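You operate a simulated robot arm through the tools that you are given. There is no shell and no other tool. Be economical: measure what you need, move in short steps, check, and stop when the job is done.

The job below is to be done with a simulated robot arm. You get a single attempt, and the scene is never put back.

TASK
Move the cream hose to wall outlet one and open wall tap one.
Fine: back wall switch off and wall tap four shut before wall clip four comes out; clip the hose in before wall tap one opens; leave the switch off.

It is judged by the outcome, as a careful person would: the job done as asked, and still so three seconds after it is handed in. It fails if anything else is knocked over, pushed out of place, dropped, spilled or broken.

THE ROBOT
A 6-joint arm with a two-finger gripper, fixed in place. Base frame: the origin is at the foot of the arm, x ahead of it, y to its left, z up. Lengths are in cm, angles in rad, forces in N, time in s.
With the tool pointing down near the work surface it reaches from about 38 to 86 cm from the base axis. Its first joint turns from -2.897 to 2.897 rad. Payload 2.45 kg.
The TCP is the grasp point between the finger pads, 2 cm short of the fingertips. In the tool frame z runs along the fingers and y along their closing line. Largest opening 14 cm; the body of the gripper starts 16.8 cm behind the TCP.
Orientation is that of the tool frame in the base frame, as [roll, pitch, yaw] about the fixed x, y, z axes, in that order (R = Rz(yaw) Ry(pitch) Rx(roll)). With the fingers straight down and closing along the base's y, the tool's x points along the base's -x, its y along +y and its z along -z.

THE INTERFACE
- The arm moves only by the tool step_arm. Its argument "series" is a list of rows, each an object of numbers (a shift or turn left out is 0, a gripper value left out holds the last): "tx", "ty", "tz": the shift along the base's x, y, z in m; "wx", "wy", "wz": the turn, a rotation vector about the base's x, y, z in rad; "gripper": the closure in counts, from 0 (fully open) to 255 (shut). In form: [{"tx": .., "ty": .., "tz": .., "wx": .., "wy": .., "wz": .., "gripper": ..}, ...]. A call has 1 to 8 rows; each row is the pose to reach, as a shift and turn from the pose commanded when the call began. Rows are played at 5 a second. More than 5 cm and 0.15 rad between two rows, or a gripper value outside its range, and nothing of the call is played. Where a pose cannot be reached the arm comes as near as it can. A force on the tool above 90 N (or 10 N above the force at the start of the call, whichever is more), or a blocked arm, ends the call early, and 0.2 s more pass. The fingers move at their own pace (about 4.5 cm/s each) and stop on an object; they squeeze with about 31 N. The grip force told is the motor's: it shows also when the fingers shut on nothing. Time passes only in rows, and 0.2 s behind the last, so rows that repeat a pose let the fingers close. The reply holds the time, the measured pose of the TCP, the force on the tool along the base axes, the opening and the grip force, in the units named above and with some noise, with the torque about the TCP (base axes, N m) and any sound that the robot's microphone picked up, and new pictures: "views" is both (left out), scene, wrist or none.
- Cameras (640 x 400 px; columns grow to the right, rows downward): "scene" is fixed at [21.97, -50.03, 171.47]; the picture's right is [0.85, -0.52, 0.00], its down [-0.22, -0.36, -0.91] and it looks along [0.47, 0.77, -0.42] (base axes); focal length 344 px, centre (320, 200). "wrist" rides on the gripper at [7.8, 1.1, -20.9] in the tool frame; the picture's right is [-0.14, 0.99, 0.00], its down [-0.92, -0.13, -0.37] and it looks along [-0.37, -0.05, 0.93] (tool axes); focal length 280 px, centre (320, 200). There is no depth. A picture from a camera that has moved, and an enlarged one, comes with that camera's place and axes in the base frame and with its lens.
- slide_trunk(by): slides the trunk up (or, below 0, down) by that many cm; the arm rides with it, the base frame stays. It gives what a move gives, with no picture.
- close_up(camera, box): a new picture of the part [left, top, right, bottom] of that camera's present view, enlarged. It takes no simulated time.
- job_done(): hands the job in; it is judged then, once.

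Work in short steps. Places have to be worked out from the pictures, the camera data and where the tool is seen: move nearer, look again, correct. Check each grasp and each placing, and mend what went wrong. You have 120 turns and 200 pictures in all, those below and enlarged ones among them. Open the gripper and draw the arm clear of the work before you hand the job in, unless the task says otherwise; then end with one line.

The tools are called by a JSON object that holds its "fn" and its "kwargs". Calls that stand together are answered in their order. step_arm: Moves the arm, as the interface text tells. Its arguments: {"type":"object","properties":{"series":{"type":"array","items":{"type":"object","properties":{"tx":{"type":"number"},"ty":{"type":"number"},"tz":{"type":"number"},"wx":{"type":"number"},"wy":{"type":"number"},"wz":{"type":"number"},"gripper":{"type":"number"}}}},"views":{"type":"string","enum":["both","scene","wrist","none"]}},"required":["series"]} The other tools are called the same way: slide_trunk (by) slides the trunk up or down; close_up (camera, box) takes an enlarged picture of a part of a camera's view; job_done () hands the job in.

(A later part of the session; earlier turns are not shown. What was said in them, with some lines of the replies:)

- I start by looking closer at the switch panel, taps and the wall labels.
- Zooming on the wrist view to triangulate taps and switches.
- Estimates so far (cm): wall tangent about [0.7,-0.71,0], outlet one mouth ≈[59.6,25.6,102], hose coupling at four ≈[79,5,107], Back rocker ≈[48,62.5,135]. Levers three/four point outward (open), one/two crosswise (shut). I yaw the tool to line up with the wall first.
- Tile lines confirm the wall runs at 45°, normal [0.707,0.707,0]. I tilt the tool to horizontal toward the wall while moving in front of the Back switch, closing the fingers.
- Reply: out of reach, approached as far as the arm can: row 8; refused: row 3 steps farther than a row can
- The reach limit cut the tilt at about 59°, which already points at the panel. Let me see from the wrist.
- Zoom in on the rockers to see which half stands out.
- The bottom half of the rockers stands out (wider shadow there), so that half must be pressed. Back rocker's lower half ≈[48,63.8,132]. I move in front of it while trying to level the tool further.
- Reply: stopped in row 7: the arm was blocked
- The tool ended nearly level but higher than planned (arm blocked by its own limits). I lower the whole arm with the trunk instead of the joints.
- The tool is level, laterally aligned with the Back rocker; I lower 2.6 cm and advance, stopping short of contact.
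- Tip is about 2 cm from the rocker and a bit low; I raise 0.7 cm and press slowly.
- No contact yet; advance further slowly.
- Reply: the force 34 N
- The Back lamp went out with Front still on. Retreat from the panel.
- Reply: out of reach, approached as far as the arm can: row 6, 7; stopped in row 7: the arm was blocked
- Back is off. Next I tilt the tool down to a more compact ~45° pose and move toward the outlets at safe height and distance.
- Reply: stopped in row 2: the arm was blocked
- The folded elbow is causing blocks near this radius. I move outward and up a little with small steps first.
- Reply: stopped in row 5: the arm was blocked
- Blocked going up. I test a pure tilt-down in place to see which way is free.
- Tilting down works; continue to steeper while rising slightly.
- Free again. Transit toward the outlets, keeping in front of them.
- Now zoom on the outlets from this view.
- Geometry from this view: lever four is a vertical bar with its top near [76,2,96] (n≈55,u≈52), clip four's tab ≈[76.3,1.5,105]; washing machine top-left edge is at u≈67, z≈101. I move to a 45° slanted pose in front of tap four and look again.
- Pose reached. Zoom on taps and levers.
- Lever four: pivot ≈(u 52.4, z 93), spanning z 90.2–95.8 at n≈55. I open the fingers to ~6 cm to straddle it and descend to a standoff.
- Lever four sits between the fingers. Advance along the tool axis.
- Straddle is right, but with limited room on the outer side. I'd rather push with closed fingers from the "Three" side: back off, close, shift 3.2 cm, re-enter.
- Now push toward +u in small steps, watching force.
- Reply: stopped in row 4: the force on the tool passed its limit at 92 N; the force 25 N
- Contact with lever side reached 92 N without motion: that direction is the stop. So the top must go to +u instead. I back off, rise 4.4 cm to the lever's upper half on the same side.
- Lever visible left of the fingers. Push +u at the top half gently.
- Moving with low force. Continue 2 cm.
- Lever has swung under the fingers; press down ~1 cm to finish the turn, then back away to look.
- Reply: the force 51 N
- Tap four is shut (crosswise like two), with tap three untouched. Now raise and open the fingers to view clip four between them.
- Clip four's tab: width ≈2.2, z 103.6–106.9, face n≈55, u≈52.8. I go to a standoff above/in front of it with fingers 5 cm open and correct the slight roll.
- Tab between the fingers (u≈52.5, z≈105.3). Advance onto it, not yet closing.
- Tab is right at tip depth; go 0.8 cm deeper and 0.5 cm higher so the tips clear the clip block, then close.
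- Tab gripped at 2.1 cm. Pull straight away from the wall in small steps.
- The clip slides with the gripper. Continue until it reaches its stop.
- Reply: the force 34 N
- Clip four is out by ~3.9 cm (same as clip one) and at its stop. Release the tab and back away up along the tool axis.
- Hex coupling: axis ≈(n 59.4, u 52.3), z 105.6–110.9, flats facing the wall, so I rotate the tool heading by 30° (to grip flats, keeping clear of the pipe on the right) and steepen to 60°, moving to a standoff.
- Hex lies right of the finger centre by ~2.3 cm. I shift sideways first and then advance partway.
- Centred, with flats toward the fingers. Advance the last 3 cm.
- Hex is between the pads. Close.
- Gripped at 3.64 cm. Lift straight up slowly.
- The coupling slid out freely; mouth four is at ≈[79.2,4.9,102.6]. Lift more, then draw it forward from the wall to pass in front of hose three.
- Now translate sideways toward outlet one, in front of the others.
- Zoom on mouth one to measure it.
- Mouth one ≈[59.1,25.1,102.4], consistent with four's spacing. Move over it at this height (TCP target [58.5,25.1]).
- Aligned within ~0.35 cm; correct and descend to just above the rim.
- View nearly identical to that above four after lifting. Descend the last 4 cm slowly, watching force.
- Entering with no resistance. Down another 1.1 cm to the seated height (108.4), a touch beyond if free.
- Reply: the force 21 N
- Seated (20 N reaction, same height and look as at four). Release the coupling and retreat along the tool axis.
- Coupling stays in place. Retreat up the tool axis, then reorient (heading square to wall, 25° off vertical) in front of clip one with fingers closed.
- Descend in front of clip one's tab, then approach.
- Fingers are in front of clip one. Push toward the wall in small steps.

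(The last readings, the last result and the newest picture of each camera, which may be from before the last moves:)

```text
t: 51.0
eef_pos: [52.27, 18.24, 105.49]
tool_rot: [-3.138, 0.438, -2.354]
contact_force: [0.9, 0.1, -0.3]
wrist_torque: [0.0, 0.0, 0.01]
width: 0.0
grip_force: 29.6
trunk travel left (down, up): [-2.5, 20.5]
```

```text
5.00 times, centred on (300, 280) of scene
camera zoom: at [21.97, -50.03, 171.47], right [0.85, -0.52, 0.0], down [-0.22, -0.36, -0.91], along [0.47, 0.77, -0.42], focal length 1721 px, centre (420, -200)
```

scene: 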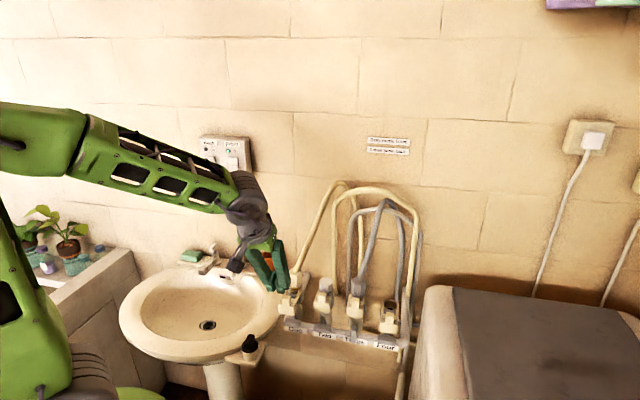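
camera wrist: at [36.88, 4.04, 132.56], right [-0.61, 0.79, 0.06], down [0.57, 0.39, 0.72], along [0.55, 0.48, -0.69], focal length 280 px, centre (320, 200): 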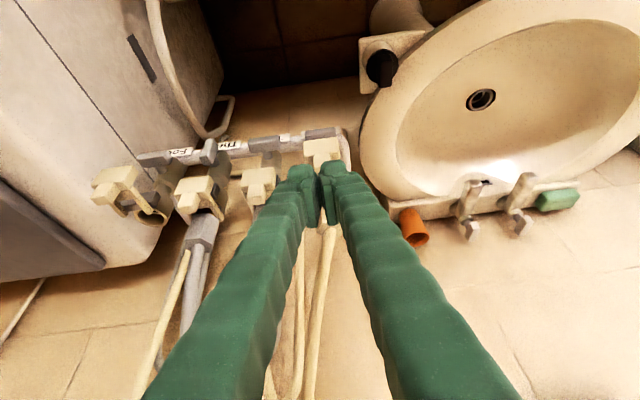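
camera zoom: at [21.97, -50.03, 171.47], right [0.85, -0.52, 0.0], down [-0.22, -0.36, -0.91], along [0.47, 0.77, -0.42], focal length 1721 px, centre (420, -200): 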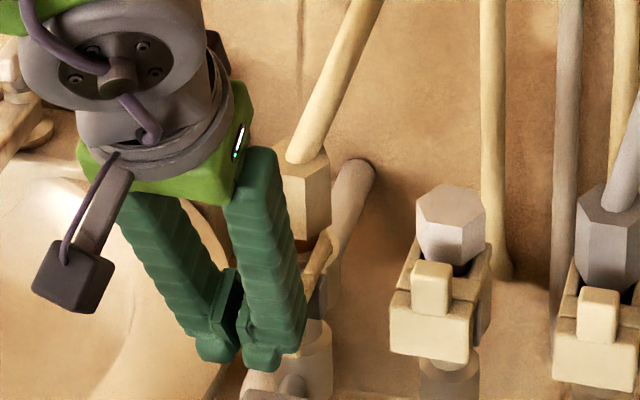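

Little force so far; continue.

{"fn": "step_arm", "kwargs": {"series": [{"tx": 0.006, "ty": 0.006}, {"tx": 0.012, "ty": 0.012}, {"tx": 0.017, "ty": 0.017}, {"tx": 0.021, "ty": 0.021}], "views": "none"}}

{"fn": "close_up", "kwargs": {"camera": "scene", "box": [250, 240, 350, 320]}}

{"fn": "close_up", "kwargs": {"camera": "wrist", "box": [200, 60, 440, 240]}}

```text
t: 52.0
eef_pos: [53.75, 19.78, 105.49]
tool_rot: [3.138, 0.435, -2.355]
contact_force: [-36.4, -48.5, 11.1]
wrist_torque: [-0.26, -0.24, -0.23]
width: 0.58
grip_force: 28.8
trunk travel left (down, up): [-2.5, 20.5]
```

```text
5.00 times, centred on (300, 280) of scene
camera zoom: at [21.97, -50.03, 171.47], right [0.85, -0.52, 0.0], down [-0.22, -0.36, -0.91], along [0.47, 0.77, -0.42], focal length 1721 px, centre (420, -200)
```

zoom: 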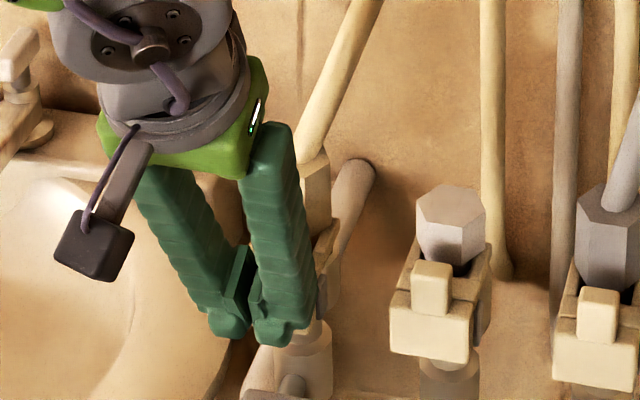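

```text
2.22 times, centred on (320, 150) of wrist
camera zoom: at [41.86, 9.19, 121.25], right [-0.61, 0.79, 0.06], down [0.57, 0.39, 0.72], along [0.54, 0.48, -0.69], focal length 623 px, centre (320, 311)
```

zoom: 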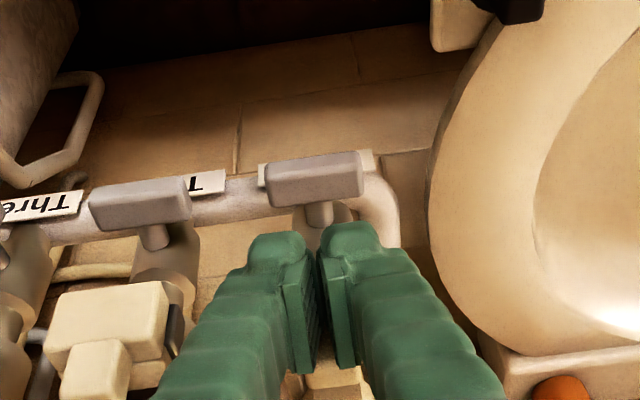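

60 N reached, and fingers pried apart slightly; back away to see how far the clip moved.

{"fn": "step_arm", "kwargs": {"series": [{"tx": -0.02, "ty": -0.02}, {"tx": -0.05, "ty": -0.05, "tz": 0.02}, {"tx": -0.07, "ty": -0.07, "tz": 0.06}, {"tx": -0.07, "ty": -0.07, "tz": 0.1}], "views": "none"}}

{"fn": "close_up", "kwargs": {"camera": "scene", "box": [250, 240, 350, 320]}}

{"fn": "close_up", "kwargs": {"camera": "wrist", "box": [200, 60, 440, 240]}}

```text
t: 53.0
eef_pos: [47.11, 13.27, 115.66]
tool_rot: [3.142, 0.438, -2.355]
contact_force: [0.5, -0.3, 1.2]
wrist_torque: [0.01, -0.06, -0.01]
width: 0.0
grip_force: 29.3
trunk travel left (down, up): [-2.5, 20.5]
```

```text
5.00 times, centred on (300, 280) of scene
camera zoom: at [21.97, -50.03, 171.47], right [0.85, -0.52, 0.0], down [-0.22, -0.36, -0.91], along [0.47, 0.77, -0.42], focal length 1721 px, centre (420, -200)
```

zoom: 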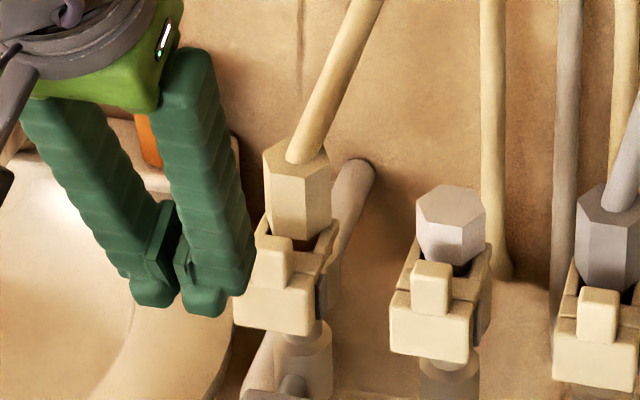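

```text
2.22 times, centred on (320, 150) of wrist
camera zoom: at [35.13, 2.76, 131.36], right [-0.61, 0.79, 0.06], down [0.57, 0.39, 0.72], along [0.55, 0.48, -0.69], focal length 623 px, centre (320, 311)
```

zoom: 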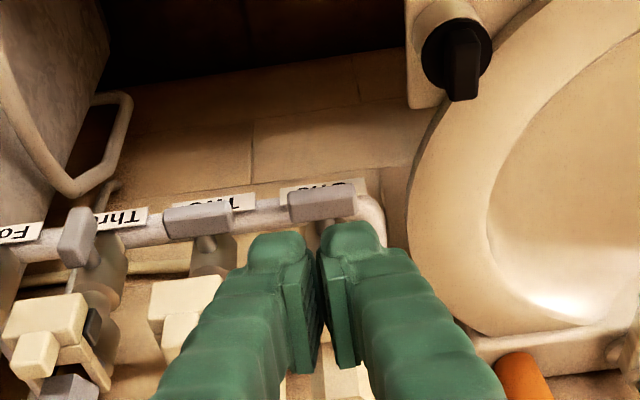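

Tab one is now at the same depth as tab two (n≈54.4): clip one is in. Next tap one: its −u end must go down (reverse of how four closed). I move to above that end, clear of the sink rim.

{"fn": "step_arm", "kwargs": {"series": [{"tx": -0.01, "ty": 0.045}, {"tx": 0.0, "ty": 0.07, "tz": -0.03}, {"tx": 0.015, "ty": 0.08, "tz": -0.07}, {"tx": 0.025, "ty": 0.088, "tz": -0.11}, {"tx": 0.035, "ty": 0.093, "tz": -0.145}, {"tx": 0.044, "ty": 0.101, "tz": -0.17}], "views": "wrist"}}

{"fn": "close_up", "kwargs": {"camera": "wrist", "box": [200, 80, 440, 260]}}

{"fn": "close_up", "kwargs": {"camera": "scene", "box": [240, 260, 340, 350]}}

```text
t: 54.4
eef_pos: [51.76, 23.43, 98.33]
tool_rot: [-3.141, 0.437, -2.355]
contact_force: [0.4, 0.3, 0.4]
wrist_torque: [-0.03, 0.04, -0.01]
width: 0.0
grip_force: 29.8
trunk travel left (down, up): [-2.5, 20.5]
camera wrist: at [39.78, 12.87, 114.04], right [-0.61, 0.79, 0.06], down [0.57, 0.39, 0.72], along [0.55, 0.48, -0.69], focal length 280 px, centre (320, 200)
```

wrist: 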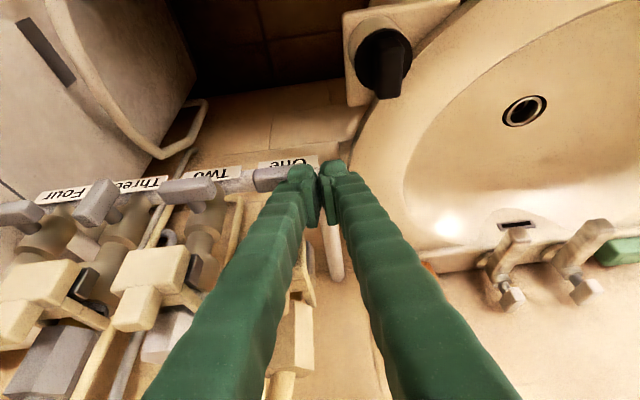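

```text
2.22 times, centred on (320, 170) of wrist
camera zoom: at [39.78, 12.87, 114.04], right [-0.61, 0.79, 0.06], down [0.57, 0.39, 0.72], along [0.55, 0.48, -0.69], focal length 623 px, centre (320, 267)
```

zoom: 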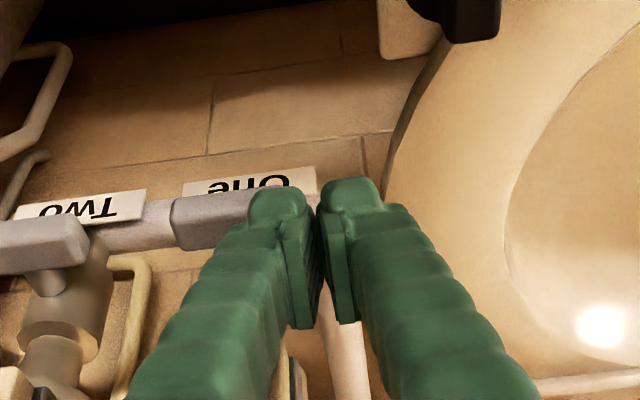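

```text
4.44 times, centred on (290, 305) of scene
camera zoom: at [21.97, -50.03, 171.47], right [0.85, -0.52, 0.0], down [-0.22, -0.36, -0.91], along [0.47, 0.77, -0.42], focal length 1530 px, centre (453, -267)
```

zoom: 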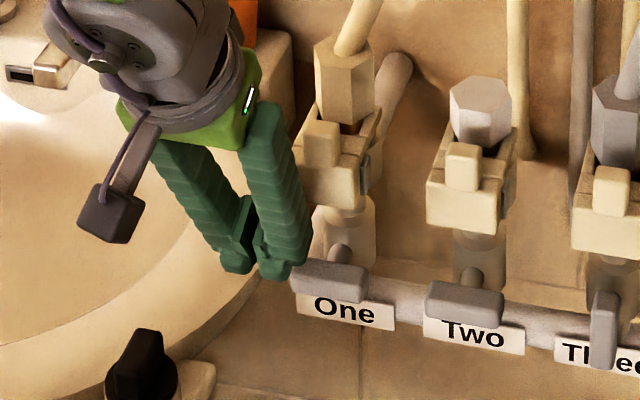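

The finger pair sits above the left end of lever one. Press down gradually.

{"fn": "step_arm", "kwargs": {"series": [{"tz": -0.015}, {"tz": -0.028}, {"tz": -0.038}, {"tz": -0.047}], "views": "none"}}

{"fn": "close_up", "kwargs": {"camera": "scene", "box": [240, 260, 340, 350]}}

{"fn": "close_up", "kwargs": {"camera": "wrist", "box": [200, 80, 440, 260]}}

```text
t: 55.4
eef_pos: [51.81, 23.38, 93.73]
tool_rot: [-3.139, 0.437, -2.355]
contact_force: [0.5, 0.2, 0.1]
wrist_torque: [-0.01, 0.0, -0.02]
width: 0.0
grip_force: 29.4
trunk travel left (down, up): [-2.5, 20.5]
```

```text
4.44 times, centred on (290, 305) of scene
camera zoom: at [21.97, -50.03, 171.47], right [0.85, -0.52, 0.0], down [-0.22, -0.36, -0.91], along [0.47, 0.77, -0.42], focal length 1530 px, centre (453, -267)
```

zoom: 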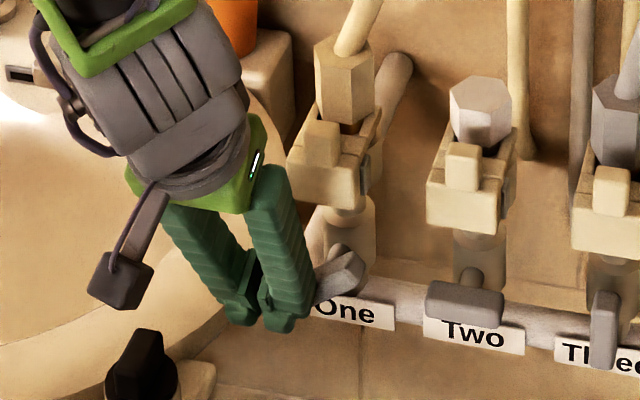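

```text
2.22 times, centred on (320, 170) of wrist
camera zoom: at [39.82, 12.78, 109.44], right [-0.61, 0.79, 0.06], down [0.57, 0.39, 0.72], along [0.55, 0.48, -0.69], focal length 623 px, centre (320, 267)
```

zoom: 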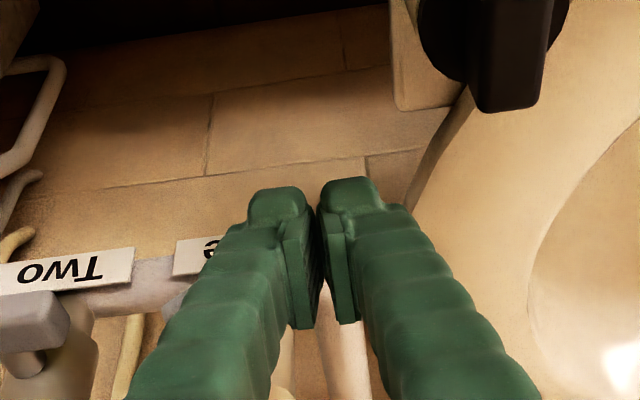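

Lever is at ~45°. Continue down and then toward +u to bring it upright.

{"fn": "step_arm", "kwargs": {"series": [{"tz": -0.01}, {"tx": 0.001, "ty": -0.001, "tz": -0.017}, {"tx": 0.004, "ty": -0.004, "tz": -0.02}, {"tx": 0.007, "ty": -0.007, "tz": -0.02}], "views": "none"}}

{"fn": "close_up", "kwargs": {"camera": "scene", "box": [240, 260, 340, 350]}}

```text
t: 56.4
eef_pos: [52.1, 23.12, 91.83]
tool_rot: [3.14, 0.437, -2.348]
contact_force: [-26.7, 26.5, 2.4]
wrist_torque: [-0.26, -0.3, 0.43]
width: 0.0
grip_force: 29.4
trunk travel left (down, up): [-2.5, 20.5]
```

```text
4.44 times, centred on (290, 305) of scene
camera zoom: at [21.97, -50.03, 171.47], right [0.85, -0.52, 0.0], down [-0.22, -0.36, -0.91], along [0.47, 0.77, -0.42], focal length 1530 px, centre (453, -267)
```

zoom: 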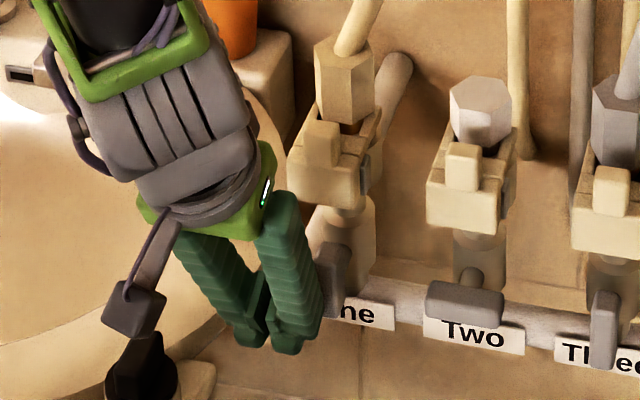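

37 N reaction: at the open stop, lever upright. Back off and check.

{"fn": "step_arm", "kwargs": {"series": [{"tx": -0.008, "ty": 0.008}, {"tx": -0.014, "ty": 0.002, "tz": 0.02}, {"tx": -0.025, "ty": -0.01, "tz": 0.06}, {"tx": -0.04, "ty": -0.025, "tz": 0.105}, {"tx": -0.055, "ty": -0.04, "tz": 0.15}, {"tx": -0.07, "ty": -0.055, "tz": 0.19}, {"tx": -0.08, "ty": -0.07, "tz": 0.23}], "views": "both"}}

{"fn": "close_up", "kwargs": {"camera": "scene", "box": [260, 260, 420, 360]}}

{"fn": "close_up", "kwargs": {"camera": "wrist", "box": [160, 80, 400, 240]}}

```text
t: 58.0
eef_pos: [44.59, 15.56, 114.93]
tool_rot: [-3.141, 0.437, -2.354]
contact_force: [-0.2, 0.2, 0.1]
wrist_torque: [0.0, -0.02, -0.04]
width: 0.0
grip_force: 30.0
trunk travel left (down, up): [-2.5, 20.5]
camera wrist: at [32.56, 5.1, 130.64], right [-0.61, 0.79, 0.06], down [0.57, 0.39, 0.72], along [0.55, 0.48, -0.69], focal length 280 px, centre (320, 200)
```

scene: 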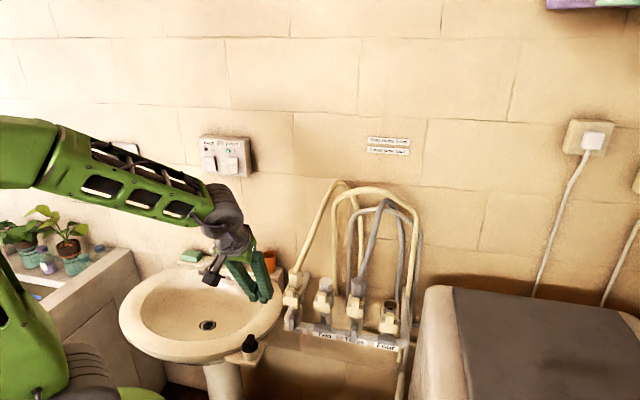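
wrist: 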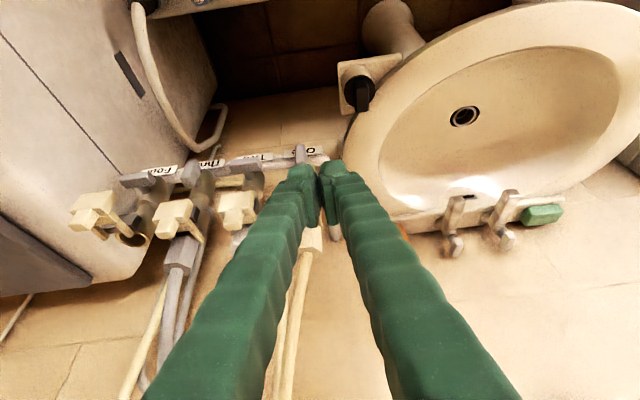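

```text
4.00 times, centred on (340, 310) of scene
camera zoom: at [21.97, -50.03, 171.47], right [0.85, -0.52, 0.0], down [-0.22, -0.36, -0.91], along [0.47, 0.77, -0.42], focal length 1377 px, centre (240, -240)
```

zoom: 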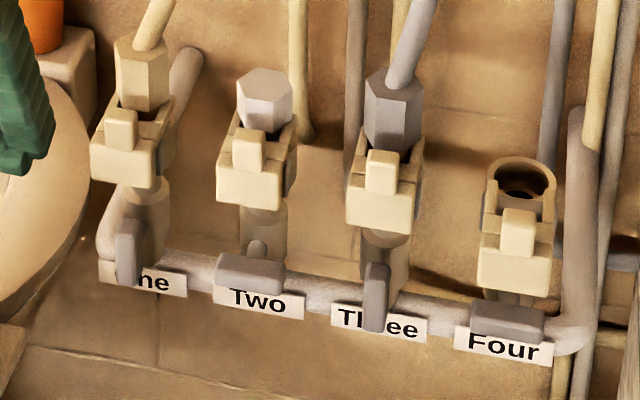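

```text
2.50 times, centred on (280, 160) of wrist
camera zoom: at [32.56, 5.1, 130.64], right [-0.61, 0.79, 0.06], down [0.57, 0.39, 0.72], along [0.55, 0.48, -0.69], focal length 701 px, centre (420, 300)
```

zoom: 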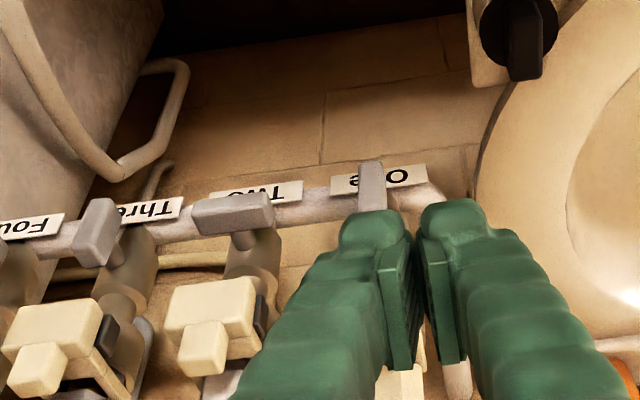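

Lever one is upright (open), clip one in, no leak, clip four out with tap four shut, Back lamp off. Open the gripper, draw the arm clear, and give a final look.

{"fn": "step_arm", "kwargs": {"series": [{"tz": 0.03}, {"tz": 0.07, "gripper": 0}, {"tz": 0.11, "tx": -0.01, "ty": 0.01}, {"tz": 0.15, "tx": -0.01, "ty": 0.01}, {"tz": 0.18, "tx": -0.01, "ty": 0.01}, {"tz": 0.18, "tx": -0.01, "ty": 0.01}, {"tz": 0.18, "tx": -0.01, "ty": 0.01}], "views": "scene"}}

{"fn": "close_up", "kwargs": {"camera": "scene", "box": [180, 125, 260, 185]}}

{"fn": "close_up", "kwargs": {"camera": "scene", "box": [260, 260, 420, 360]}}

```text
t: 59.6
eef_pos: [43.5, 16.75, 132.99]
tool_rot: [3.141, 0.439, -2.354]
contact_force: [-0.2, -0.2, -0.1]
wrist_torque: [-0.03, -0.01, 0.0]
width: 12.38
grip_force: 0.1
trunk travel left (down, up): [-2.5, 20.5]
```

scene: 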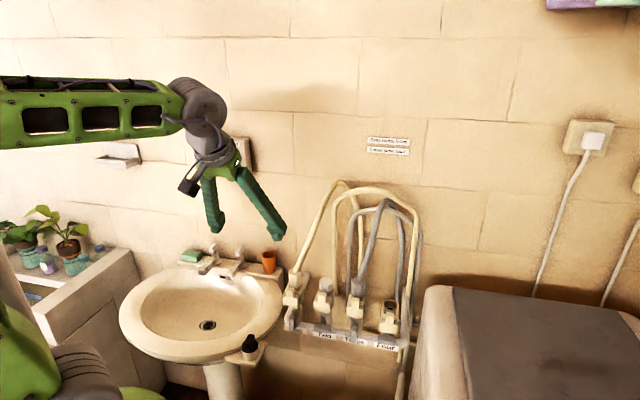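

```text
6.67 times, centred on (220, 155) of scene
camera zoom: at [21.97, -50.03, 171.47], right [0.85, -0.52, 0.0], down [-0.22, -0.36, -0.91], along [0.47, 0.77, -0.42], focal length 2295 px, centre (987, 500)
```

zoom: 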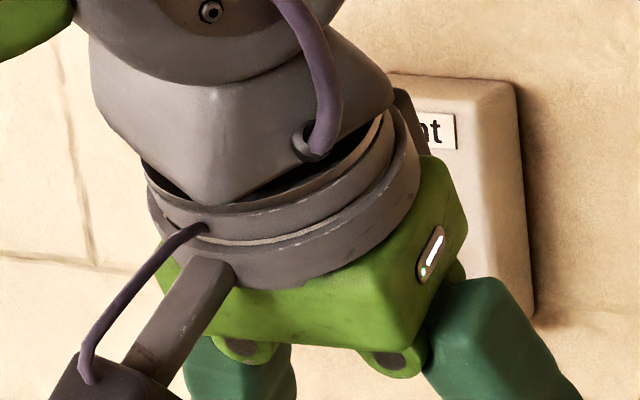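

```text
4.00 times, centred on (340, 310) of scene
camera zoom: at [21.97, -50.03, 171.47], right [0.85, -0.52, 0.0], down [-0.22, -0.36, -0.91], along [0.47, 0.77, -0.42], focal length 1377 px, centre (240, -240)
```

zoom: 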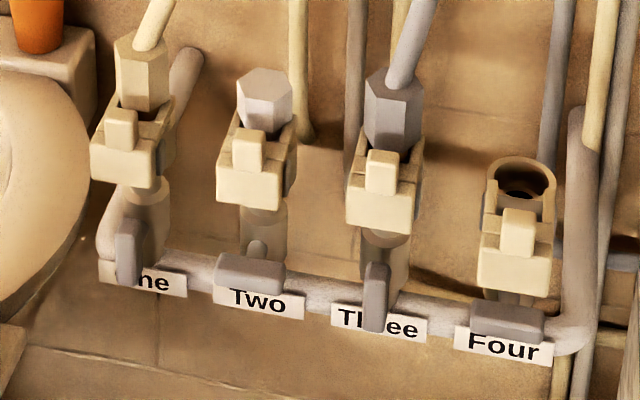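

Everything is in place and the arm is clear; the Back lamp was seen dark in the last unobstructed view. Handing in.

{"fn": "job_done", "kwargs": {}}

```text
The job is handed in.
```

The cream hose is now clipped into wall outlet one and wall tap one is open. Wall tap four is shut with its clip out, and the back wall switch is off.
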